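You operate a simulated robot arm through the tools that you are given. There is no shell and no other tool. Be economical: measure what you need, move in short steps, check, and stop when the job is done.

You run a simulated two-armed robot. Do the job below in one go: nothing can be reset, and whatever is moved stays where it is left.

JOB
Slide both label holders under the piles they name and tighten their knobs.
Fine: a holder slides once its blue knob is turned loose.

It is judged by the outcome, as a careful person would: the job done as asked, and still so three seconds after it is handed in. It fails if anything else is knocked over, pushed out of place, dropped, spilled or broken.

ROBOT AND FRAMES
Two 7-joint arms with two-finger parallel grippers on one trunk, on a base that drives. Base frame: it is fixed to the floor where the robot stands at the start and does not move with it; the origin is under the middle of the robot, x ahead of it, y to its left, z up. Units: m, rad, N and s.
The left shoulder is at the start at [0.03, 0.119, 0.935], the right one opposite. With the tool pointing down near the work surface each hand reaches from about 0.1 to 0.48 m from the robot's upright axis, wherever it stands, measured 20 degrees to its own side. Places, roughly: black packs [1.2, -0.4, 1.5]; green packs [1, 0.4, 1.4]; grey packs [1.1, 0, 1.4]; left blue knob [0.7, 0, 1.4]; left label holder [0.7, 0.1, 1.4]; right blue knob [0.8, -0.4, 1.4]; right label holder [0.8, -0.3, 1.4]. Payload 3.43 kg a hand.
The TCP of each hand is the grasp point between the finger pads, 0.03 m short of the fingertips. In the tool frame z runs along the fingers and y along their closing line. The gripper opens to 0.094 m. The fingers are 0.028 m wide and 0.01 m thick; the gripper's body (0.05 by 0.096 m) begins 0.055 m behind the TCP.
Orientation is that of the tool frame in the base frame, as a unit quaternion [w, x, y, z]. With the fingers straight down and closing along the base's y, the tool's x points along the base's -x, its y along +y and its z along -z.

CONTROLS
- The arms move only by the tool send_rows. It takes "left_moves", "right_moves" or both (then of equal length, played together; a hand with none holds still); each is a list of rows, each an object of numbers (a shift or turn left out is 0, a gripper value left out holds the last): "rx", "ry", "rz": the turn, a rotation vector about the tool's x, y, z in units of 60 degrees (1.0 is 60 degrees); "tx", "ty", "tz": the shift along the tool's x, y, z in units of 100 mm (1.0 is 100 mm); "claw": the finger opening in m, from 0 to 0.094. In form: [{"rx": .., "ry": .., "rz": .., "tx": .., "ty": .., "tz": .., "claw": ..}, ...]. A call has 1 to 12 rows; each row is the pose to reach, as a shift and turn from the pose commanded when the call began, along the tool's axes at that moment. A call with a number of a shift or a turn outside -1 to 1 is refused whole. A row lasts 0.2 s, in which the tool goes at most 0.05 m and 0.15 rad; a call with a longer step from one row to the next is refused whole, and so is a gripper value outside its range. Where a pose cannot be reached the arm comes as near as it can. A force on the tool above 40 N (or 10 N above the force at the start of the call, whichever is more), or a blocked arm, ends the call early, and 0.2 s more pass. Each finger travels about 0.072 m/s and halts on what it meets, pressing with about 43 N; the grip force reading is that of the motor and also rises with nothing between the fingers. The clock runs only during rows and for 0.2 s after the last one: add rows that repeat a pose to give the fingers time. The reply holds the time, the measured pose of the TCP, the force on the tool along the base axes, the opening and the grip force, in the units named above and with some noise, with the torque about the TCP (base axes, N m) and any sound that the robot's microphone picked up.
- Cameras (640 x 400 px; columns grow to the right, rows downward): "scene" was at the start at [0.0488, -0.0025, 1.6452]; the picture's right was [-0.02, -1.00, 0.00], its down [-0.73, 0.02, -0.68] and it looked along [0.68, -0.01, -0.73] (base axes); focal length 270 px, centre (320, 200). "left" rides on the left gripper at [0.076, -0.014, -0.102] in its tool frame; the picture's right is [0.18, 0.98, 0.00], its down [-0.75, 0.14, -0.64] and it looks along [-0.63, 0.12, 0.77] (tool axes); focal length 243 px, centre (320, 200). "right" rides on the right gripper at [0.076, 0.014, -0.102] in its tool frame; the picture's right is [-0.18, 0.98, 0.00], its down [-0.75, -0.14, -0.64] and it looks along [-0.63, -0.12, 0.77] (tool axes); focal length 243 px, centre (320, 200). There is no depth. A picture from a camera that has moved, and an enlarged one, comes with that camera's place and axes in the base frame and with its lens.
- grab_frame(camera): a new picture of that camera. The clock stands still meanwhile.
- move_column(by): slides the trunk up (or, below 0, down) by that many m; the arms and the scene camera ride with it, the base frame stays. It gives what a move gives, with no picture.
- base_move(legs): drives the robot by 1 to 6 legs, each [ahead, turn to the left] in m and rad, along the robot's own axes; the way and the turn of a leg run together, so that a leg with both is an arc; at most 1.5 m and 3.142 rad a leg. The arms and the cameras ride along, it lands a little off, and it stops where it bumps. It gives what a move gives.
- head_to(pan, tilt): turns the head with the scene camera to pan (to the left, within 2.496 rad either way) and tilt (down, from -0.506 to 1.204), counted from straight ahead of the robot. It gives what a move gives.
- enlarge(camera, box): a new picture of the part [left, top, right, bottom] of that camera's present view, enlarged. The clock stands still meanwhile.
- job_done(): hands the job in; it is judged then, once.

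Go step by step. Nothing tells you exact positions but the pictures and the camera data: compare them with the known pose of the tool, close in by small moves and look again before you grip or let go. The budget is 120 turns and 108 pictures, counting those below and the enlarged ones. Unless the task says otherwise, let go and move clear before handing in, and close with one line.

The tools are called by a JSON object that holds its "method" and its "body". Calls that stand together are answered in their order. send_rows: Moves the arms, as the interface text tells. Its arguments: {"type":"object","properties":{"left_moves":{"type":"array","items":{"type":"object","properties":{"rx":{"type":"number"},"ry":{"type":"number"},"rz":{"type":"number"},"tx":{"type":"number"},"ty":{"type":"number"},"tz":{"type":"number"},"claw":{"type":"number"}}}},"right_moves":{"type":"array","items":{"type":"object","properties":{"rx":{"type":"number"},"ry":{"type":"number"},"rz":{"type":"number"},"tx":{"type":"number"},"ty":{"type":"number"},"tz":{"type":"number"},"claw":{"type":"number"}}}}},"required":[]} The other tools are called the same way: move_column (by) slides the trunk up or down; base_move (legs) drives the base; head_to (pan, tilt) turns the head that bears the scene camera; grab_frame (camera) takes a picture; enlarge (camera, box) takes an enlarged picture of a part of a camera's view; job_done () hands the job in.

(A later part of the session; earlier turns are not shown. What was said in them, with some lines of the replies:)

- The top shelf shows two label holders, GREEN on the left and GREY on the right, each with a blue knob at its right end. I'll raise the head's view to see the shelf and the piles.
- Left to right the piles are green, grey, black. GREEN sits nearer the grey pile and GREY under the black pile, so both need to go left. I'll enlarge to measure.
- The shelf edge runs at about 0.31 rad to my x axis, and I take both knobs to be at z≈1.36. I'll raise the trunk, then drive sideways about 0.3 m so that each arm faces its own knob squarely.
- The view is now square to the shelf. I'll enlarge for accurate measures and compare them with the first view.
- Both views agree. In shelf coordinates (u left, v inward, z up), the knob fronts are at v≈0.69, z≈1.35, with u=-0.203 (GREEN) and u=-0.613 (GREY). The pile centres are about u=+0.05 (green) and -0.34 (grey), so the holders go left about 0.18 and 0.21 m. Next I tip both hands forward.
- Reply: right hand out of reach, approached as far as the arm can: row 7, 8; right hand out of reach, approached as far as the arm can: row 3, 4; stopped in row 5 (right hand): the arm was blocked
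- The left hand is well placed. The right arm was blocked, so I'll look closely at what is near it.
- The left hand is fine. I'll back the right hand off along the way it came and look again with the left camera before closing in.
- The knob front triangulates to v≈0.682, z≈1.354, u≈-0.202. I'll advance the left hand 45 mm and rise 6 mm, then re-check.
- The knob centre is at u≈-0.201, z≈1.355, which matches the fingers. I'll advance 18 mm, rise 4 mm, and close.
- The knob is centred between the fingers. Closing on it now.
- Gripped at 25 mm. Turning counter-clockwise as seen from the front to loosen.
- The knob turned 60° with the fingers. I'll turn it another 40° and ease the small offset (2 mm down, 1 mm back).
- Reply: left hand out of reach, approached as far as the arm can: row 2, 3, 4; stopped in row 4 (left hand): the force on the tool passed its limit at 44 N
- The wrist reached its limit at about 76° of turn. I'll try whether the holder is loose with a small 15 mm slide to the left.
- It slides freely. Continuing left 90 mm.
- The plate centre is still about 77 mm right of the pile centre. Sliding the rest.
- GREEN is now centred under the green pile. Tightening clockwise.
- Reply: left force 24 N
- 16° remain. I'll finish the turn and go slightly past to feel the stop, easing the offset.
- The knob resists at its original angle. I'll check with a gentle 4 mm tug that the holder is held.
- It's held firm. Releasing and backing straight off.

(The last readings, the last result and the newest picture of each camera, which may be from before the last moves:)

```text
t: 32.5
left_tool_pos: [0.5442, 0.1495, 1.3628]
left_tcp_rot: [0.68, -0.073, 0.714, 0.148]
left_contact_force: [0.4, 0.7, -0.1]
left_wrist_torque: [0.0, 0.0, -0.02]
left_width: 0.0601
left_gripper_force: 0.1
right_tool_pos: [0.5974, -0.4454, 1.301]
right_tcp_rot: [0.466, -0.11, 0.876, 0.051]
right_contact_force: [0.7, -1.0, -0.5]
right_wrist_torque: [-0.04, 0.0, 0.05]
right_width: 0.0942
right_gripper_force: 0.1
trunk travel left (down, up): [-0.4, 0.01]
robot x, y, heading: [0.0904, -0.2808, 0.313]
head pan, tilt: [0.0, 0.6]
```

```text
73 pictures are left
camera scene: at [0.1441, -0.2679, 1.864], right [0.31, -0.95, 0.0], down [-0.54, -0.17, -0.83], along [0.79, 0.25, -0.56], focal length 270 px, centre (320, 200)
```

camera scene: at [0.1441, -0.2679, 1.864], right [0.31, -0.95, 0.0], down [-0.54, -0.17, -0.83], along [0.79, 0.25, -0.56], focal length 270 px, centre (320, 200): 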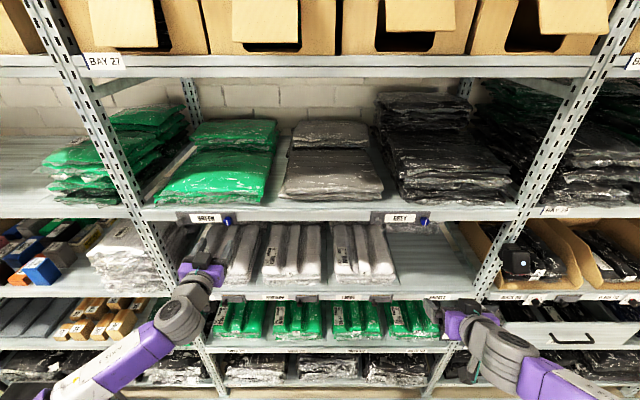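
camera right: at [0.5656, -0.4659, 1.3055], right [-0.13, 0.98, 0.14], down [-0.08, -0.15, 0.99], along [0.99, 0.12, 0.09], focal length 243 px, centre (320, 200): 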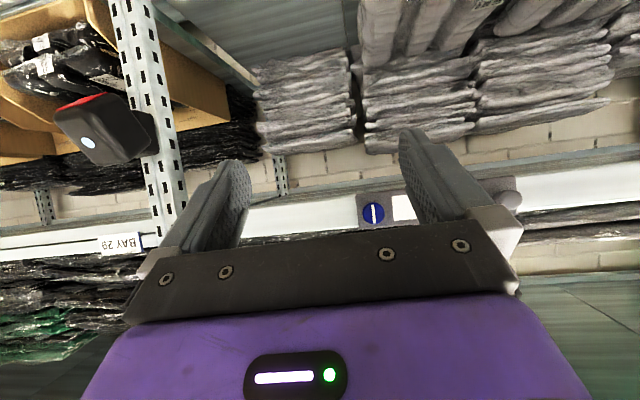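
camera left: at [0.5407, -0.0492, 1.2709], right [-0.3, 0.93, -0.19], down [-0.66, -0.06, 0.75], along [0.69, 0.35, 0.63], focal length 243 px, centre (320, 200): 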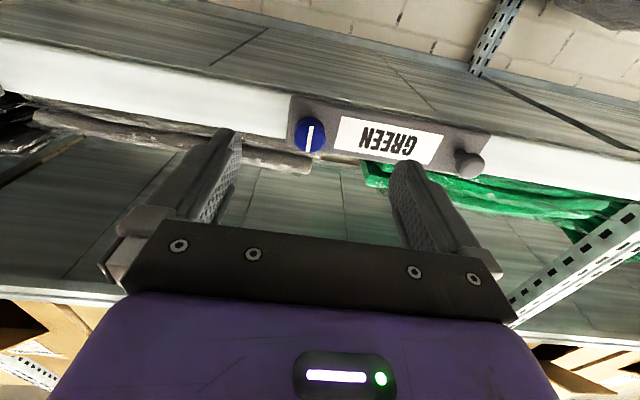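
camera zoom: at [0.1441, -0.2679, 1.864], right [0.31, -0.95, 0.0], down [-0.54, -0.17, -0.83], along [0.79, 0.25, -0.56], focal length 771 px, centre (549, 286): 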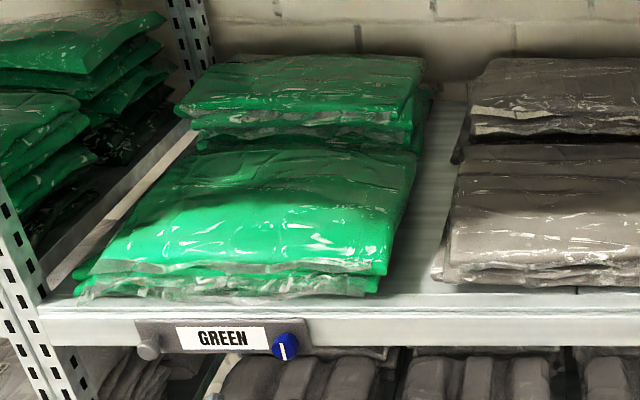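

GREEN is done. The left arm works well and the right side is cluttered with the clipboard and the device on the post. So I'll stow the right hand and shift the robot about 0.39 m right to use the left arm for GREY as well.

{"method": "send_rows", "body": {"right_moves": [{"ry": 0.12, "tx": 0.11, "tz": -0.07, "ty": 0.03}, {"ry": 0.24, "tx": 0.22, "tz": -0.14, "ty": 0.06}, {"ry": 0.36, "tx": 0.33, "tz": -0.21, "ty": 0.09}, {"ry": 0.48, "tx": 0.44, "tz": -0.28, "ty": 0.12}, {"ry": 0.6, "tx": 0.55, "tz": -0.35, "ty": 0.15}, {"ry": 0.72, "tx": 0.66, "tz": -0.42, "ty": 0.18}, {"ry": 0.84, "tx": 0.77, "tz": -0.49, "ty": 0.21}, {"ry": 0.93, "tx": 0.88, "tz": -0.55, "ty": 0.25}]}}

{"method": "base_move", "body": {"legs": [[-0.17, 0], [0, -1.571], [0.385, 0], [0, 1.571]]}}

{"method": "grab_frame", "body": {"camera": "scene"}}

```text
t: 34.2
left_tool_pos: [0.5446, 0.1487, 1.363]
left_tcp_rot: [0.68, -0.073, 0.715, 0.147]
left_contact_force: [-0.2, -0.2, -1.3]
left_wrist_torque: [-0.03, 0.01, -0.01]
left_width: 0.06
left_gripper_force: 0.1
right_tool_pos: [0.4977, -0.4427, 1.2587]
right_tcp_rot: [0.001, -0.121, 0.993, -0.006]
right_contact_force: [-0.7, 0.1, 0.2]
right_wrist_torque: [-0.01, 0.0, 0.03]
right_width: 0.0938
right_gripper_force: 0.0
trunk travel left (down, up): [-0.4, 0.01]
robot x, y, heading: [0.0889, -0.286, 0.313]
head pan, tilt: [0.0, 0.6]
```

```text
t: 45.4
left_tool_pos: [0.5125, -0.2952, 1.3629]
left_tcp_rot: [0.683, -0.061, 0.716, 0.136]
left_contact_force: [0.4, -0.1, 0.0]
left_wrist_torque: [0.03, -0.01, -0.01]
left_width: 0.0599
left_gripper_force: 0.0
right_tool_pos: [0.4487, -0.8865, 1.2595]
right_tcp_rot: [0.002, -0.105, 0.994, -0.006]
right_contact_force: [0.6, -0.3, 0.4]
right_wrist_torque: [-0.04, -0.02, 0.03]
right_width: 0.094
right_gripper_force: 0.1
trunk travel left (down, up): [-0.4, 0.01]
robot x, y, heading: [0.0412, -0.718, 0.279]
head pan, tilt: [0.0, 0.6]
```

```text
72 pictures are left
camera scene: at [0.1001, -0.6993, 1.864], right [0.28, -0.96, 0.0], down [-0.54, -0.16, -0.83], along [0.79, 0.23, -0.56], focal length 270 px, centre (320, 200)
```

scene: 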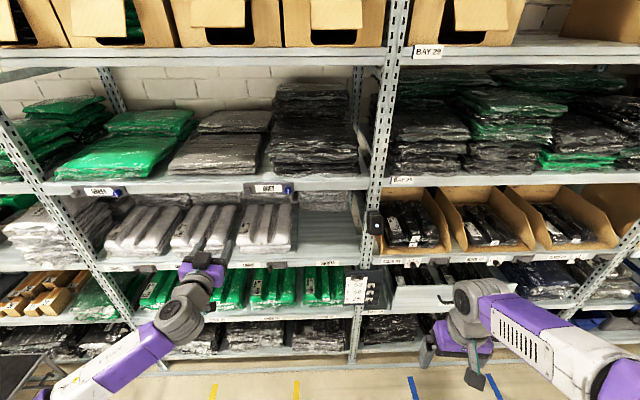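

The robot is at u≈-0.70, v≈-0.18. I'll trim the heading by 0.03 rad and come forward 0.165 m.

{"method": "base_move", "body": {"legs": [[0, 0.032], [0.165, 0]]}}

{"method": "grab_frame", "body": {"camera": "scene"}}

{"method": "grab_frame", "body": {"camera": "left"}}

```text
t: 47.2
left_tool_pos: [0.6574, -0.2297, 1.3622]
left_tcp_rot: [0.68, -0.073, 0.714, 0.147]
left_contact_force: [0.2, -0.2, 0.0]
left_wrist_torque: [0.0, 0.0, -0.01]
left_width: 0.0598
left_gripper_force: 0.2
right_tool_pos: [0.6119, -0.8242, 1.261]
right_tcp_rot: [0.002, -0.12, 0.993, -0.006]
right_contact_force: [0.3, 0.0, 0.4]
right_wrist_torque: [-0.01, 0.02, -0.01]
right_width: 0.0941
right_gripper_force: 0.0
trunk travel left (down, up): [-0.4, 0.01]
robot x, y, heading: [0.2067, -0.6643, 0.315]
head pan, tilt: [0.0, 0.6]
```

```text
71 pictures are left
camera scene: at [0.2574, -0.6468, 1.864], right [0.31, -0.95, 0.0], down [-0.54, -0.17, -0.83], along [0.79, 0.25, -0.56], focal length 270 px, centre (320, 200)
```

scene: 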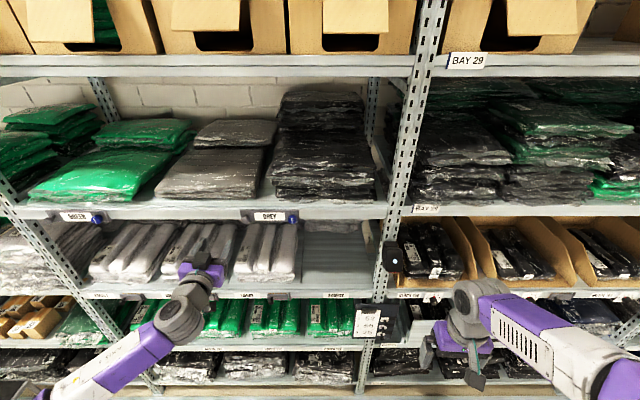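

```text
70 pictures are left
camera left: at [0.5586, -0.267, 1.2897], right [-0.31, 0.95, -0.07], down [-0.61, -0.14, 0.78], along [0.73, 0.29, 0.62], focal length 243 px, centre (320, 200)
```

left: 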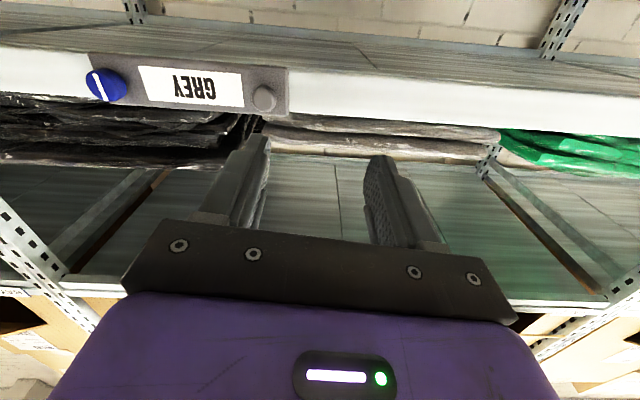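

GREY's knob is 195 mm to the right of the hand. Moving there in two steps, with the claw open and the roll trimmed.

{"method": "send_rows", "body": {"left_moves": [{"ty": -0.2, "tx": -0.016, "tz": 0.04, "rz": -0.02, "claw": 0.094}, {"ty": -0.4, "tx": -0.032, "tz": 0.08, "rz": -0.04}, {"ty": -0.6, "tx": -0.048, "tz": 0.12, "rz": -0.06}, {"ty": -0.8, "tx": -0.064, "tz": 0.16, "rz": -0.08}, {"ty": -1.0, "tx": -0.08, "tz": 0.2, "rz": -0.1}]}}

```text
t: 48.4
left_tool_pos: [0.7094, -0.3201, 1.3579]
left_tcp_rot: [0.687, -0.11, 0.71, 0.111]
left_contact_force: [0.6, -0.5, 0.3]
left_wrist_torque: [0.0, -0.01, -0.01]
left_width: 0.094
left_gripper_force: 0.0
right_tool_pos: [0.6107, -0.8237, 1.2586]
right_tcp_rot: [0.002, -0.121, 0.993, -0.006]
right_contact_force: [0.3, 0.3, -0.3]
right_wrist_torque: [0.0, -0.07, 0.01]
right_width: 0.0939
right_gripper_force: 0.0
trunk travel left (down, up): [-0.4, 0.01]
robot x, y, heading: [0.201, -0.6681, 0.312]
head pan, tilt: [0.0, 0.6]
```

{"method": "send_rows", "body": {"left_moves": [{"ty": -0.2, "tz": 0.04, "ry": -0.01}, {"ty": -0.4, "tz": 0.08, "ry": -0.02}, {"ty": -0.6, "tz": 0.12, "ry": -0.03}, {"ty": -0.8, "tz": 0.16, "ry": -0.03}, {"ty": -0.93, "tz": 0.2, "ry": -0.03}]}}

{"method": "enlarge", "body": {"camera": "left", "box": [200, 70, 500, 260]}}

{"method": "enlarge", "body": {"camera": "scene", "box": [240, 190, 340, 260]}}

```text
t: 49.6
left_tool_pos: [0.7547, -0.3998, 1.3582]
left_tcp_rot: [0.698, -0.108, 0.699, 0.113]
left_contact_force: [0.5, -0.2, -0.1]
left_wrist_torque: [0.0, 0.0, 0.01]
left_width: 0.0941
left_gripper_force: 0.0
right_tool_pos: [0.6109, -0.8227, 1.26]
right_tcp_rot: [0.001, -0.12, 0.993, -0.006]
right_contact_force: [0.1, -0.3, 0.2]
right_wrist_torque: [-0.01, -0.03, -0.01]
right_width: 0.0937
right_gripper_force: 0.1
trunk travel left (down, up): [-0.4, 0.01]
robot x, y, heading: [0.2013, -0.6613, 0.314]
head pan, tilt: [0.0, 0.6]
```

```text
2.11 times, centred on (350, 165) of left
camera zoom: at [0.661, -0.4446, 1.2825], right [-0.3, 0.94, -0.18], down [-0.65, -0.07, 0.75], along [0.69, 0.35, 0.63], focal length 511 px, centre (257, 274)
```

zoom: 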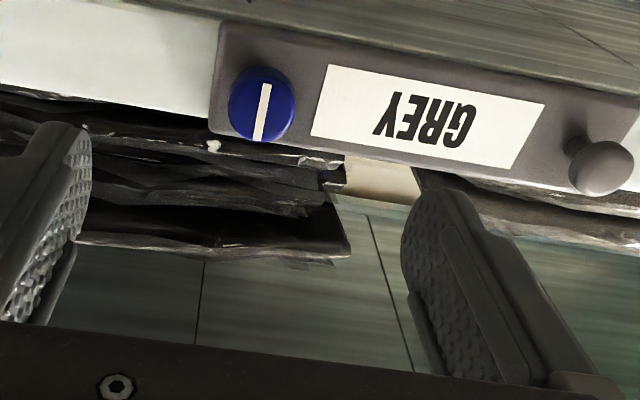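

```text
5.71 times, centred on (290, 225) of scene
camera zoom: at [0.2576, -0.6468, 1.864], right [0.31, -0.95, 0.0], down [-0.54, -0.17, -0.82], along [0.79, 0.25, -0.57], focal length 1543 px, centre (491, 57)
```

zoom: 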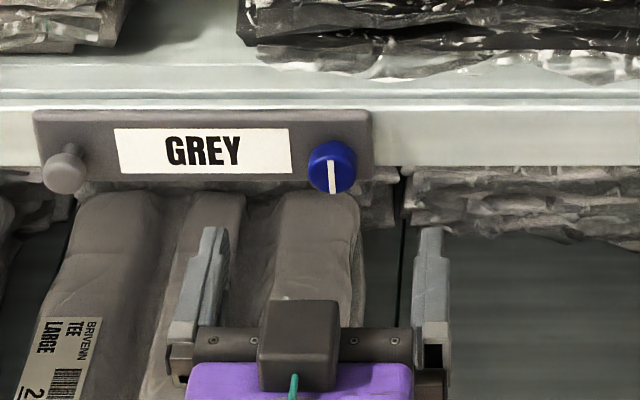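

Offsets are only about 2–3 mm. Advancing 66 mm and half closing, then checking.

{"method": "send_rows", "body": {"left_moves": [{"tz": 0.15, "ty": 0.02, "tx": 0.01}, {"tz": 0.3, "ty": 0.02, "tx": 0.02}, {"tz": 0.45, "ty": 0.02, "tx": 0.02}, {"tz": 0.56, "ty": 0.02, "tx": 0.02}, {"tz": 0.66, "ty": 0.02, "tx": 0.02}, {"tz": 0.66, "ty": 0.02, "tx": 0.02, "claw": 0.045}, {"tz": 0.66, "ty": 0.02, "tx": 0.02, "claw": 0.045}, {"tz": 0.66, "ty": 0.02, "tx": 0.02, "claw": 0.045}]}}

{"method": "enlarge", "body": {"camera": "left", "box": [200, 40, 500, 230]}}

```text
t: 51.4
left_tool_pos: [0.8162, -0.3785, 1.3551]
left_tcp_rot: [0.698, -0.108, 0.699, 0.112]
left_contact_force: [-0.1, -0.3, -0.4]
left_wrist_torque: [0.01, 0.02, 0.02]
left_width: 0.0451
left_gripper_force: 0.2
right_tool_pos: [0.6117, -0.8233, 1.2596]
right_tcp_rot: [0.001, -0.121, 0.993, -0.006]
right_contact_force: [-0.2, 0.2, -0.5]
right_wrist_torque: [0.01, 0.01, 0.01]
right_width: 0.0941
right_gripper_force: 0.1
trunk travel left (down, up): [-0.4, 0.01]
robot x, y, heading: [0.2049, -0.6637, 0.313]
head pan, tilt: [0.0, 0.6]
```

```text
2.11 times, centred on (350, 135) of left
camera zoom: at [0.7221, -0.4232, 1.2804], right [-0.3, 0.94, -0.18], down [-0.65, -0.07, 0.75], along [0.69, 0.34, 0.63], focal length 511 px, centre (257, 337)
```

zoom: 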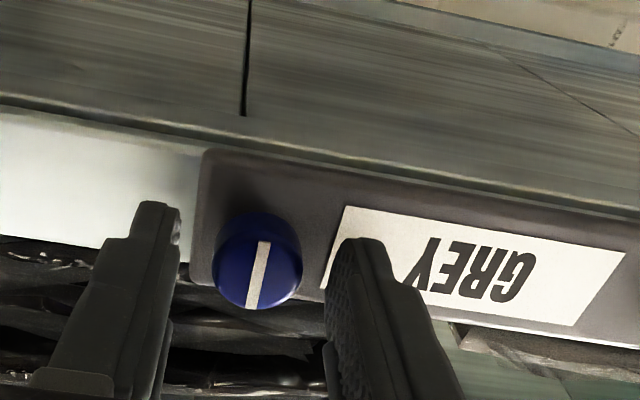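

Nearly identical to the first grasp. Closing and turning loose by 60°.

{"method": "send_rows", "body": {"left_moves": [{"claw": 0.0, "tx": -0.01}, {"tx": -0.01}, {"tx": -0.01}, {"tx": -0.01, "rz": -0.125}, {"tx": -0.01, "rz": -0.25}, {"tx": -0.01, "rz": -0.375}, {"tx": -0.01, "rz": -0.5}, {"tx": -0.01, "rz": -0.625}, {"tx": -0.01, "rz": -0.75}, {"tx": -0.01, "rz": -0.875}, {"tx": -0.01, "rz": -1.0}]}}

{"method": "enlarge", "body": {"camera": "left", "box": [200, 40, 500, 230]}}

```text
t: 53.8
left_tool_pos: [0.8172, -0.3787, 1.3567]
left_tcp_rot: [0.659, -0.444, 0.552, -0.253]
left_contact_force: [-9.8, -3.2, -10.6]
left_wrist_torque: [-0.07, 0.25, -0.5]
left_width: 0.0253
left_gripper_force: 45.0
right_tool_pos: [0.6104, -0.8223, 1.2596]
right_tcp_rot: [0.001, -0.12, 0.993, -0.007]
right_contact_force: [0.2, 0.0, 0.0]
right_wrist_torque: [-0.02, 0.0, 0.02]
right_width: 0.0939
right_gripper_force: 0.0
trunk travel left (down, up): [-0.4, 0.01]
robot x, y, heading: [0.2022, -0.6654, 0.312]
head pan, tilt: [0.0, 0.6]
```

```text
2.11 times, centred on (350, 135) of left
camera zoom: at [0.7404, -0.4797, 1.3311], right [-0.1, 0.32, -0.94], down [-0.83, 0.49, 0.26], along [0.54, 0.81, 0.21], focal length 511 px, centre (257, 337)
```

zoom: 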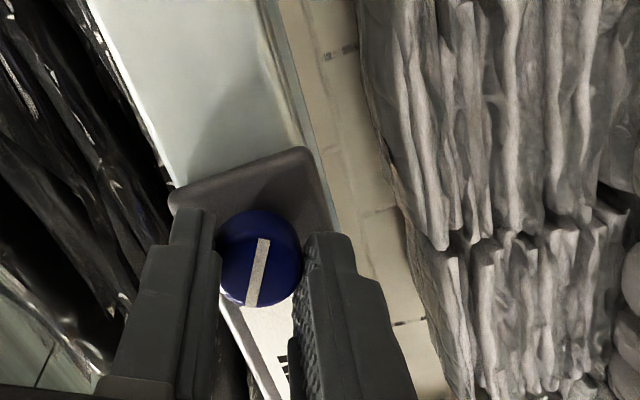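

Turned 60° with the knob following. Adding about 13° more, within the wrist's limit.

{"method": "send_rows", "body": {"left_moves": [{"tx": 0.005, "ty": 0.009, "tz": -0.005}, {"rz": -0.1, "tx": 0.005, "ty": 0.009, "tz": -0.005}, {"rz": -0.21, "tx": 0.005, "ty": 0.009, "tz": -0.005}]}}

```text
t: 54.6
left_tool_pos: [0.8164, -0.3791, 1.3571]
left_tcp_rot: [0.624, -0.505, 0.503, -0.319]
left_contact_force: [-14.8, -4.6, -25.5]
left_wrist_torque: [-0.02, 0.04, 0.38]
left_width: 0.0254
left_gripper_force: 45.1
left hand out of reach, approached as far as the arm can: row 3
right_tool_pos: [0.6115, -0.8232, 1.2597]
right_tcp_rot: [0.002, -0.12, 0.993, -0.006]
right_contact_force: [0.1, 0.1, 0.9]
right_wrist_torque: [-0.01, 0.03, -0.02]
right_width: 0.0938
right_gripper_force: 0.0
trunk travel left (down, up): [-0.4, 0.01]
robot x, y, heading: [0.2018, -0.6647, 0.314]
head pan, tilt: [0.0, 0.6]
```

About 73° turned. I'll relieve the vertical load and try a 15 mm slide left.

{"method": "send_rows", "body": {"left_moves": [{"tx": 0.009, "ty": 0.028, "tz": -0.01, "rz": 0.02}, {"tx": -0.039, "ty": 0.043, "tz": -0.01, "rz": 0.02}, {"tx": -0.087, "ty": 0.058, "tz": -0.01, "rz": 0.02}, {"tx": -0.134, "ty": 0.073, "tz": -0.01, "rz": 0.02}]}}

{"method": "enlarge", "body": {"camera": "scene", "box": [240, 190, 340, 260]}}

```text
t: 55.6
left_tool_pos: [0.8115, -0.3655, 1.3563]
left_tcp_rot: [0.627, -0.502, 0.508, -0.31]
left_contact_force: [-11.8, -5.9, -32.0]
left_wrist_torque: [-0.03, 0.11, 0.61]
left_width: 0.0254
left_gripper_force: 44.5
left hand out of reach, approached as far as the arm can: row 3, 4
right_tool_pos: [0.6121, -0.8219, 1.2583]
right_tcp_rot: [0.002, -0.121, 0.993, -0.006]
right_contact_force: [0.2, 0.0, 0.3]
right_wrist_torque: [-0.02, 0.0, 0.03]
right_width: 0.094
right_gripper_force: 0.1
trunk travel left (down, up): [-0.4, 0.01]
robot x, y, heading: [0.2018, -0.6668, 0.311]
head pan, tilt: [0.0, 0.6]
```

```text
5.71 times, centred on (290, 225) of scene
camera zoom: at [0.2583, -0.6458, 1.8638], right [0.31, -0.95, 0.0], down [-0.54, -0.17, -0.82], along [0.79, 0.25, -0.57], focal length 1543 px, centre (491, 57)
```

zoom: 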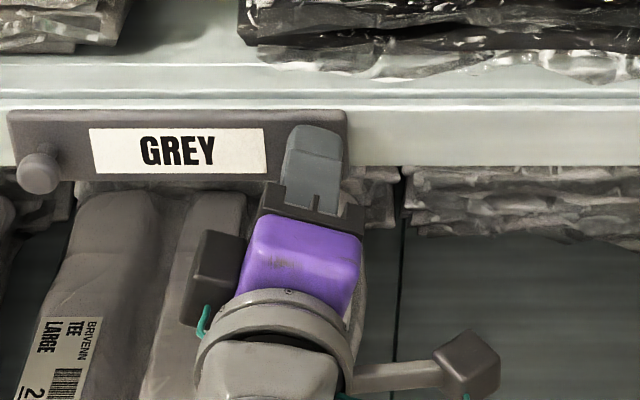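

It slides. The vertical load is high because of the wrist limit, so I'll turn back a few degrees and read again before going on.

{"method": "send_rows", "body": {"left_moves": [{"rz": 0.04}, {"rz": 0.08}, {"rz": 0.08}]}}

```text
t: 56.4
left_tool_pos: [0.8121, -0.3654, 1.3563]
left_tcp_rot: [0.641, -0.479, 0.528, -0.286]
left_contact_force: [-11.6, -3.5, -32.0]
left_wrist_torque: [-0.11, 0.46, 0.23]
left_width: 0.0257
left_gripper_force: 44.6
right_tool_pos: [0.614, -0.8211, 1.2589]
right_tcp_rot: [0.001, -0.12, 0.993, -0.006]
right_contact_force: [1.0, -0.6, 1.1]
right_wrist_torque: [0.01, 0.0, 0.0]
right_width: 0.0941
right_gripper_force: 0.0
trunk travel left (down, up): [-0.4, 0.01]
robot x, y, heading: [0.2043, -0.6644, 0.312]
head pan, tilt: [0.0, 0.6]
```

{"method": "send_rows", "body": {"left_moves": [{"tx": 0.006, "ty": 0.014}, {"tx": 0.006, "ty": 0.014}]}}

```text
t: 57.0
left_tool_pos: [0.8135, -0.3662, 1.3562]
left_tcp_rot: [0.641, -0.478, 0.528, -0.287]
left_contact_force: [-7.9, -2.6, -29.3]
left_wrist_torque: [-0.18, 0.63, -0.42]
left_width: 0.0255
left_gripper_force: 44.9
right_tool_pos: [0.6125, -0.8216, 1.2575]
right_tcp_rot: [0.001, -0.119, 0.993, -0.006]
right_contact_force: [-0.3, -0.8, -0.2]
right_wrist_torque: [0.0, 0.0, 0.03]
right_width: 0.0941
right_gripper_force: 0.0
trunk travel left (down, up): [-0.4, 0.01]
robot x, y, heading: [0.2022, -0.6649, 0.308]
head pan, tilt: [0.0, 0.6]
```

{"method": "send_rows", "body": {"left_moves": [{"tx": 0.008, "ty": 0.018}, {"tx": 0.016, "ty": 0.037}, {"tx": 0.016, "ty": 0.037}]}}

```text
t: 57.8
left_tool_pos: [0.8132, -0.3664, 1.356]
left_tcp_rot: [0.642, -0.478, 0.527, -0.286]
left_contact_force: [-5.9, -2.3, -22.6]
left_wrist_torque: [-0.22, 0.72, -1.04]
left_width: 0.0253
left_gripper_force: 44.7
right_tool_pos: [0.6126, -0.8232, 1.2591]
right_tcp_rot: [0.001, -0.12, 0.993, -0.006]
right_contact_force: [0.1, 0.4, -0.2]
right_wrist_torque: [-0.01, 0.02, -0.01]
right_width: 0.094
right_gripper_force: 0.1
trunk travel left (down, up): [-0.4, 0.01]
robot x, y, heading: [0.2009, -0.6647, 0.313]
head pan, tilt: [0.0, 0.6]
```

Load is down to 23 N, which is acceptable. Sliding left 90 mm.

{"method": "send_rows", "body": {"left_moves": [{"tx": -0.13, "ty": 0.08}, {"tx": -0.267, "ty": 0.14}, {"tx": -0.405, "ty": 0.2}, {"tx": -0.542, "ty": 0.26}, {"tx": -0.68, "ty": 0.319}, {"tx": -0.817, "ty": 0.377}]}}

{"method": "enlarge", "body": {"camera": "scene", "box": [130, 100, 390, 240]}}

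```text
t: 58.5
left_tool_pos: [0.8029, -0.3365, 1.3576]
left_tcp_rot: [0.637, -0.482, 0.531, -0.283]
left_contact_force: [4.2, 1.7, -3.8]
left_wrist_torque: [0.12, -0.4, -0.21]
left_width: 0.0258
left_gripper_force: 44.4
left hand out of reach, approached as far as the arm can: row 1, 2, 3
right_tool_pos: [0.6117, -0.8219, 1.2597]
right_tcp_rot: [0.001, -0.121, 0.993, -0.006]
right_contact_force: [-0.4, -0.1, -0.9]
right_wrist_torque: [-0.03, 0.04, 0.0]
right_width: 0.094
right_gripper_force: 0.1
trunk travel left (down, up): [-0.4, 0.01]
robot x, y, heading: [0.2007, -0.6611, 0.308]
head pan, tilt: [0.0, 0.6]
stopped in row 3 (left hand): the force on the tool passed its limit at 41 N (the readings are from after the stop); the commanded pose is now the measured one
```

```text
2.46 times, centred on (260, 170) of scene
camera zoom: at [0.2589, -0.6459, 1.8643], right [0.31, -0.95, 0.0], down [-0.54, -0.17, -0.82], along [0.78, 0.25, -0.57], focal length 664 px, centre (468, 274)
```

zoom: 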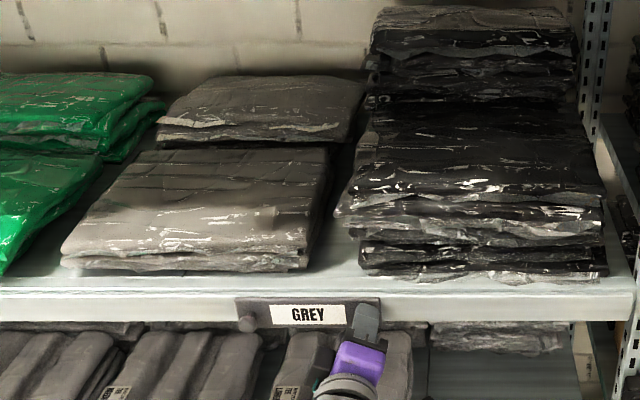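

The load is cleared after the stop, and the holder has moved 43 mm. I'll continue in a smaller step.

{"method": "send_rows", "body": {"left_moves": [{"tx": -0.092, "ty": 0.04}, {"tx": -0.183, "ty": 0.08}, {"tx": -0.275, "ty": 0.12}, {"tx": -0.367, "ty": 0.16}]}}

```text
t: 59.5
left_tool_pos: [0.7914, -0.2972, 1.3567]
left_tcp_rot: [0.633, -0.486, 0.533, -0.281]
left_contact_force: [-3.8, 0.1, -18.3]
left_wrist_torque: [0.09, -0.32, 0.1]
left_width: 0.0254
left_gripper_force: 45.2
right_tool_pos: [0.6123, -0.8225, 1.2585]
right_tcp_rot: [0.001, -0.121, 0.993, -0.006]
right_contact_force: [-0.6, -0.2, 1.2]
right_wrist_torque: [0.04, 0.0, 0.02]
right_width: 0.0938
right_gripper_force: 0.0
trunk travel left (down, up): [-0.4, 0.01]
robot x, y, heading: [0.2025, -0.6654, 0.31]
head pan, tilt: [0.0, 0.6]
```

Good progress: 121 mm to go. Sliding another 60 mm with a little downward relief.

{"method": "send_rows", "body": {"left_moves": [{"tx": 0.012, "ty": 0.027}, {"tx": -0.12, "ty": 0.087}, {"tx": -0.26, "ty": 0.147}, {"tx": -0.4, "ty": 0.207}, {"tx": -0.538, "ty": 0.267}]}}

{"method": "enlarge", "body": {"camera": "scene", "box": [130, 100, 390, 240]}}

```text
t: 60.4
left_tool_pos: [0.7824, -0.2693, 1.3589]
left_tcp_rot: [0.628, -0.49, 0.537, -0.278]
left_contact_force: [7.2, 3.2, -5.3]
left_wrist_torque: [0.14, -0.47, -0.28]
left_width: 0.0258
left_gripper_force: 44.7
left hand out of reach, approached as far as the arm can: row 1, 2, 3, 4
right_tool_pos: [0.6131, -0.8215, 1.2586]
right_tcp_rot: [0.001, -0.121, 0.993, -0.006]
right_contact_force: [-0.3, -0.1, 0.5]
right_wrist_torque: [-0.03, 0.01, -0.03]
right_width: 0.0939
right_gripper_force: 0.0
trunk travel left (down, up): [-0.4, 0.01]
robot x, y, heading: [0.1972, -0.6643, 0.314]
head pan, tilt: [0.0, 0.6]
stopped in row 4 (left hand): the force on the tool passed its limit at 42 N (the readings are from after the stop); the commanded pose is now the measured one
```

```text
2.46 times, centred on (260, 170) of scene
camera zoom: at [0.2597, -0.6458, 1.8643], right [0.31, -0.95, 0.0], down [-0.54, -0.17, -0.82], along [0.78, 0.25, -0.57], focal length 664 px, centre (468, 274)
```

zoom: 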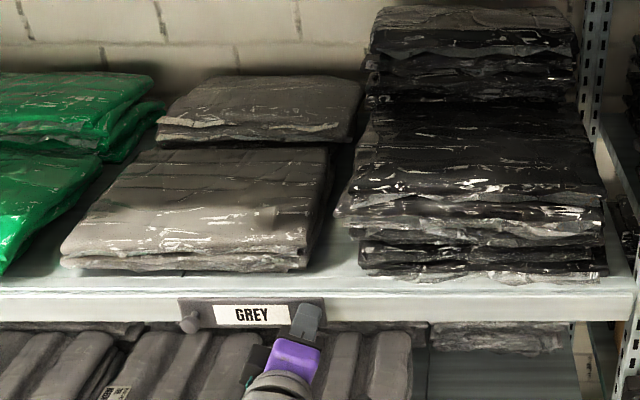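

About 88 mm remain. The plain step without the downward part worked best, so I'll use that.

{"method": "send_rows", "body": {"left_moves": [{"tx": -0.092, "ty": 0.04}, {"tx": -0.183, "ty": 0.08}, {"tx": -0.275, "ty": 0.12}, {"tx": -0.367, "ty": 0.16}]}}

```text
t: 61.4
left_tool_pos: [0.7701, -0.2323, 1.3588]
left_tcp_rot: [0.628, -0.49, 0.536, -0.279]
left_contact_force: [7.4, 3.5, -8.9]
left_wrist_torque: [0.05, -0.17, -0.79]
left_width: 0.026
left_gripper_force: 45.0
right_tool_pos: [0.6142, -0.8219, 1.259]
right_tcp_rot: [0.0, -0.121, 0.993, -0.007]
right_contact_force: [0.1, 0.3, 0.2]
right_wrist_torque: [-0.01, 0.04, -0.02]
right_width: 0.0939
right_gripper_force: 0.1
trunk travel left (down, up): [-0.4, 0.01]
robot x, y, heading: [0.2074, -0.6637, 0.311]
head pan, tilt: [0.0, 0.6]
```

Moved another 40 mm cleanly. Sliding the last 48 mm or so.

{"method": "send_rows", "body": {"left_moves": [{"tx": -0.092, "ty": 0.04}, {"tx": -0.183, "ty": 0.08}, {"tx": -0.275, "ty": 0.12}, {"tx": -0.367, "ty": 0.16}, {"tx": -0.435, "ty": 0.19}]}}

{"method": "enlarge", "body": {"camera": "scene", "box": [130, 100, 390, 240]}}

```text
t: 62.6
left_tool_pos: [0.7548, -0.1868, 1.3577]
left_tcp_rot: [0.629, -0.491, 0.536, -0.278]
left_contact_force: [9.0, 3.8, -10.7]
left_wrist_torque: [0.04, -0.15, -0.68]
left_width: 0.0256
left_gripper_force: 45.1
right_tool_pos: [0.6143, -0.821, 1.2583]
right_tcp_rot: [-0.001, -0.12, 0.993, -0.007]
right_contact_force: [0.4, -0.3, -0.3]
right_wrist_torque: [-0.01, 0.0, -0.02]
right_width: 0.0938
right_gripper_force: 0.0
trunk travel left (down, up): [-0.4, 0.01]
robot x, y, heading: [0.2014, -0.6687, 0.314]
head pan, tilt: [0.0, 0.6]
```

```text
2.46 times, centred on (260, 170) of scene
camera zoom: at [0.2613, -0.6448, 1.8638], right [0.31, -0.95, 0.0], down [-0.54, -0.17, -0.82], along [0.78, 0.25, -0.57], focal length 664 px, centre (468, 274)
```

zoom: 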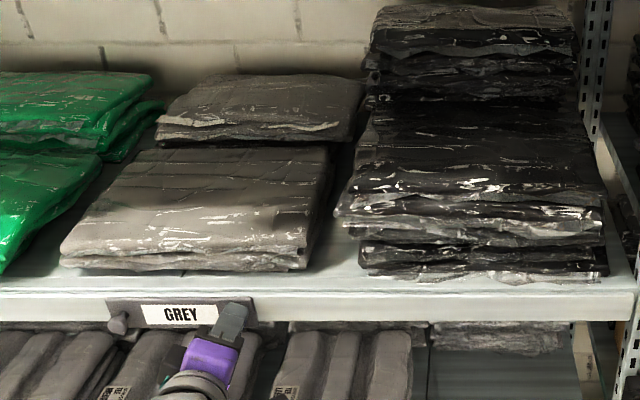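

GREY is centred under the grey pile. Tightening clockwise.

{"method": "send_rows", "body": {"left_moves": [{"rz": 0.125}, {"rz": 0.25}, {"rz": 0.375}, {"rz": 0.5}, {"rz": 0.625}, {"rz": 0.75}, {"rz": 0.875}, {"rz": 1.0}]}}

{"method": "enlarge", "body": {"camera": "left", "box": [200, 40, 500, 230]}}

```text
t: 64.4
left_tool_pos: [0.7541, -0.1884, 1.359]
left_tcp_rot: [0.683, -0.155, 0.71, 0.073]
left_contact_force: [9.8, 2.6, -5.0]
left_wrist_torque: [-0.03, -0.04, -0.32]
left_width: 0.0254
left_gripper_force: 44.7
right_tool_pos: [0.6135, -0.8225, 1.2584]
right_tcp_rot: [0.0, -0.12, 0.993, -0.006]
right_contact_force: [0.4, 0.4, -0.6]
right_wrist_torque: [0.01, 0.01, 0.01]
right_width: 0.094
right_gripper_force: 0.1
trunk travel left (down, up): [-0.4, 0.01]
robot x, y, heading: [0.2018, -0.6662, 0.312]
head pan, tilt: [0.0, 0.6]
```

```text
2.11 times, centred on (350, 135) of left
camera zoom: at [0.6597, -0.2421, 1.2912], right [-0.32, 0.9, -0.29], down [-0.64, 0.02, 0.77], along [0.7, 0.43, 0.57], focal length 511 px, centre (257, 337)
```

zoom: 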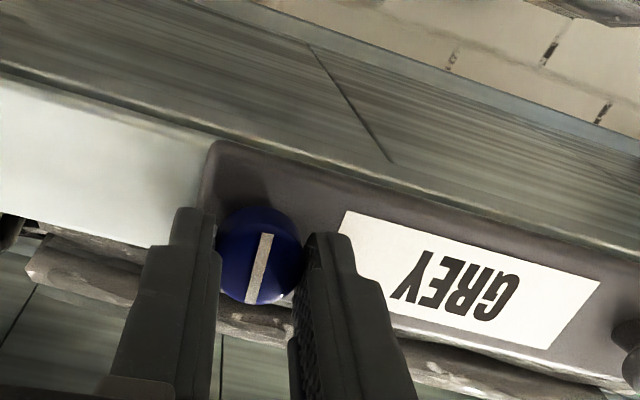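

About 6° remain. I'll finish, push a little past the stop, then do a 4 mm tug test.

{"method": "send_rows", "body": {"left_moves": [{"rz": 0.08}, {"rz": 0.16}, {"rz": 0.23}, {"rz": 0.23}]}}

{"method": "send_rows", "body": {"left_moves": [{"ty": -0.02}, {"ty": -0.04}, {"ty": -0.04}]}}

{"method": "enlarge", "body": {"camera": "left", "box": [200, 40, 500, 230]}}

```text
t: 65.4
left_tool_pos: [0.7539, -0.1888, 1.3583]
left_tcp_rot: [0.67, -0.069, 0.723, 0.156]
left_contact_force: [8.9, 2.8, 1.1]
left_wrist_torque: [-0.24, -0.18, -0.19]
left_width: 0.0252
left_gripper_force: 45.3
right_tool_pos: [0.6129, -0.8224, 1.2588]
right_tcp_rot: [0.001, -0.121, 0.993, -0.006]
right_contact_force: [0.3, 0.0, 0.1]
right_wrist_torque: [-0.01, 0.0, 0.02]
right_width: 0.0942
right_gripper_force: 0.1
trunk travel left (down, up): [-0.4, 0.01]
robot x, y, heading: [0.199, -0.6616, 0.312]
head pan, tilt: [0.0, 0.6]
```

```text
t: 66.2
left_tool_pos: [0.7545, -0.1894, 1.36]
left_tcp_rot: [0.671, -0.071, 0.722, 0.156]
left_contact_force: [11.8, 10.1, 10.7]
left_wrist_torque: [-0.07, 0.4, 0.26]
left_width: 0.0254
left_gripper_force: 45.4
right_tool_pos: [0.6116, -0.8208, 1.2591]
right_tcp_rot: [0.001, -0.12, 0.993, -0.006]
right_contact_force: [0.7, 0.3, -0.4]
right_wrist_torque: [0.02, 0.01, -0.03]
right_width: 0.0939
right_gripper_force: 0.1
trunk travel left (down, up): [-0.4, 0.01]
robot x, y, heading: [0.203, -0.6623, 0.313]
head pan, tilt: [0.0, 0.6]
```

```text
2.11 times, centred on (350, 135) of left
camera zoom: at [0.654, -0.2274, 1.2882], right [-0.32, 0.94, -0.05], down [-0.58, -0.15, 0.8], along [0.75, 0.29, 0.6], focal length 511 px, centre (257, 337)
```

zoom: 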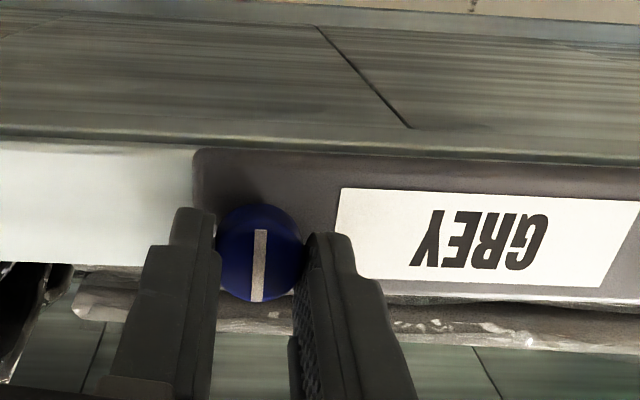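

It holds firm under the tug and the knob is at its stop. Releasing and backing off.

{"method": "send_rows", "body": {"left_moves": [{"ty": 0.04}, {"ty": 0.04, "claw": 0.06}, {"ty": 0.04, "claw": 0.06}, {"ty": 0.04, "claw": 0.06}, {"ty": 0.04, "tz": -0.2}, {"ty": 0.04, "tz": -0.4}, {"ty": 0.04, "tz": -0.6}, {"ty": 0.04, "tz": -0.8}, {"ty": 0.04, "tz": -1.0}]}}

{"method": "grab_frame", "body": {"camera": "scene"}}

{"method": "enlarge", "body": {"camera": "scene", "box": [20, 100, 320, 270]}}

{"method": "enlarge", "body": {"camera": "scene", "box": [50, 190, 250, 240]}}

```text
t: 68.2
left_tool_pos: [0.6564, -0.2212, 1.3669]
left_tcp_rot: [0.671, -0.07, 0.722, 0.155]
left_contact_force: [-0.1, -0.1, 0.1]
left_wrist_torque: [0.02, 0.0, 0.02]
left_width: 0.0598
left_gripper_force: 0.0
right_tool_pos: [0.6106, -0.8221, 1.2598]
right_tcp_rot: [0.002, -0.121, 0.993, -0.006]
right_contact_force: [0.1, 0.0, 0.6]
right_wrist_torque: [0.01, -0.01, -0.01]
right_width: 0.094
right_gripper_force: 0.2
trunk travel left (down, up): [-0.4, 0.01]
robot x, y, heading: [0.2055, -0.6657, 0.313]
head pan, tilt: [0.0, 0.6]
```

```text
59 pictures are left
camera scene: at [0.2563, -0.6469, 1.864], right [0.31, -0.95, 0.0], down [-0.54, -0.17, -0.83], along [0.79, 0.25, -0.56], focal length 270 px, centre (320, 200)
```

scene: 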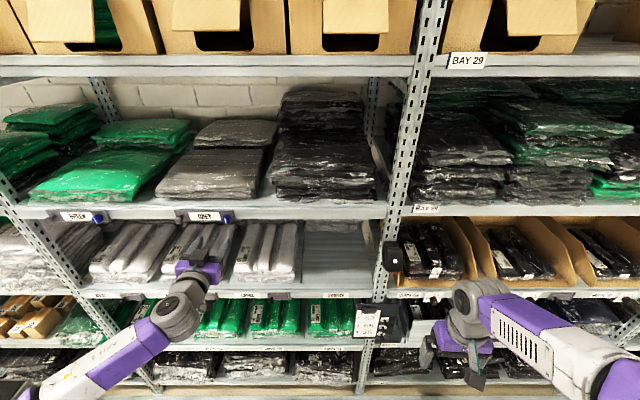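

```text
2.13 times, centred on (170, 185) of scene
camera zoom: at [0.2563, -0.6469, 1.864], right [0.31, -0.95, 0.0], down [-0.54, -0.17, -0.83], along [0.79, 0.25, -0.56], focal length 576 px, centre (640, 232)
```

zoom: 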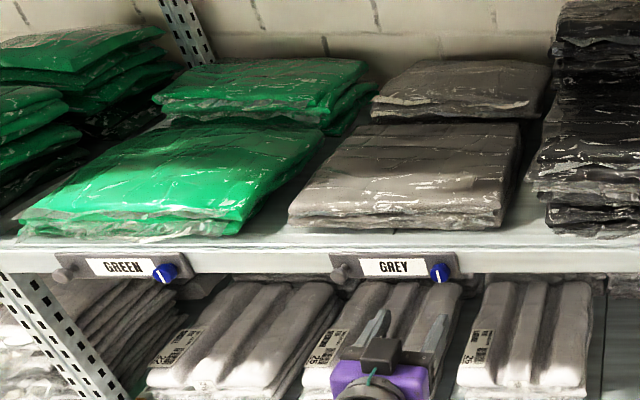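

```text
3.20 times, centred on (150, 215) of scene
camera zoom: at [0.2563, -0.6469, 1.864], right [0.31, -0.95, 0.0], down [-0.54, -0.17, -0.83], along [0.79, 0.25, -0.56], focal length 864 px, centre (864, 152)
```

zoom: 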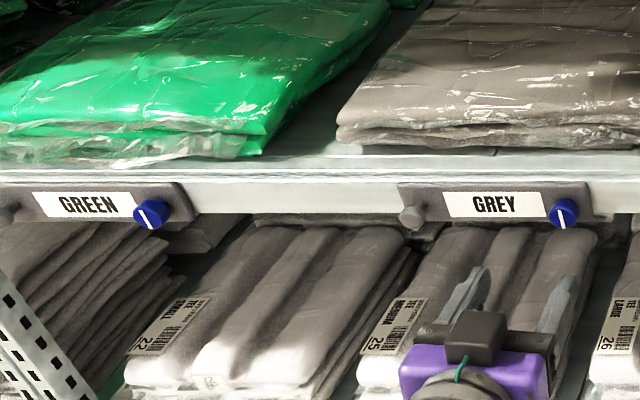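

Both holders sit under their piles. I'll check GREEN's knob stripe once more before handing in.

{"method": "enlarge", "body": {"camera": "scene", "box": [60, 200, 120, 235]}}

{"method": "enlarge", "body": {"camera": "scene", "box": [190, 200, 250, 235]}}

```text
10.67 times, centred on (90, 218) of scene
camera zoom: at [0.2563, -0.6469, 1.864], right [0.31, -0.95, 0.0], down [-0.54, -0.17, -0.83], along [0.79, 0.25, -0.56], focal length 2880 px, centre (2773, 13)
```

zoom: 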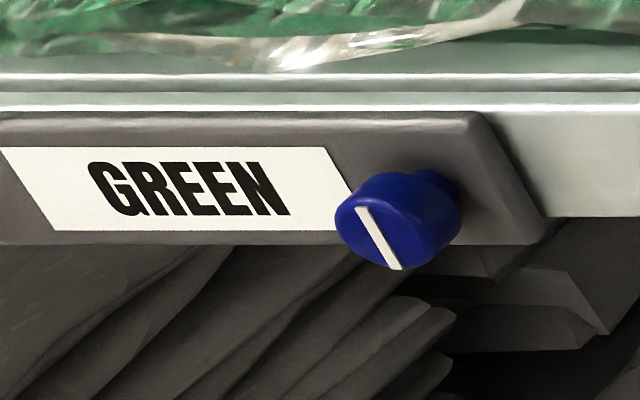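

```text
10.67 times, centred on (220, 218) of scene
camera zoom: at [0.2563, -0.6469, 1.864], right [0.31, -0.95, 0.0], down [-0.54, -0.17, -0.83], along [0.79, 0.25, -0.56], focal length 2880 px, centre (1387, 13)
```

zoom: 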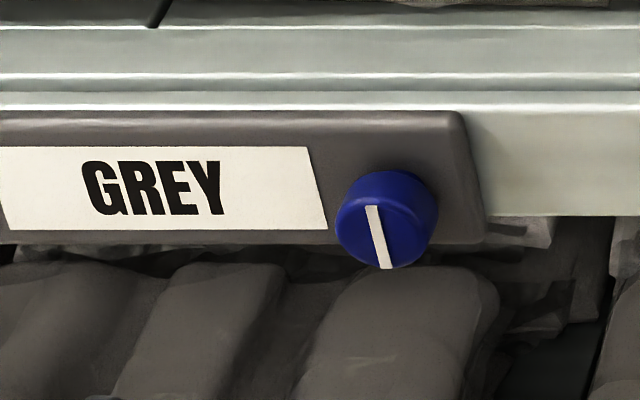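

Both stripes run parallel to the plates' upright edges, as they did at the start, so both knobs are back at their tight position. The hand is clear, so I'm handing in.

{"method": "job_done", "body": {}}

```text
The job is handed in.
```

The GREEN and GREY label holders are each centred under the piles they name, their knobs are tightened, and neither shifted in a light tug test.
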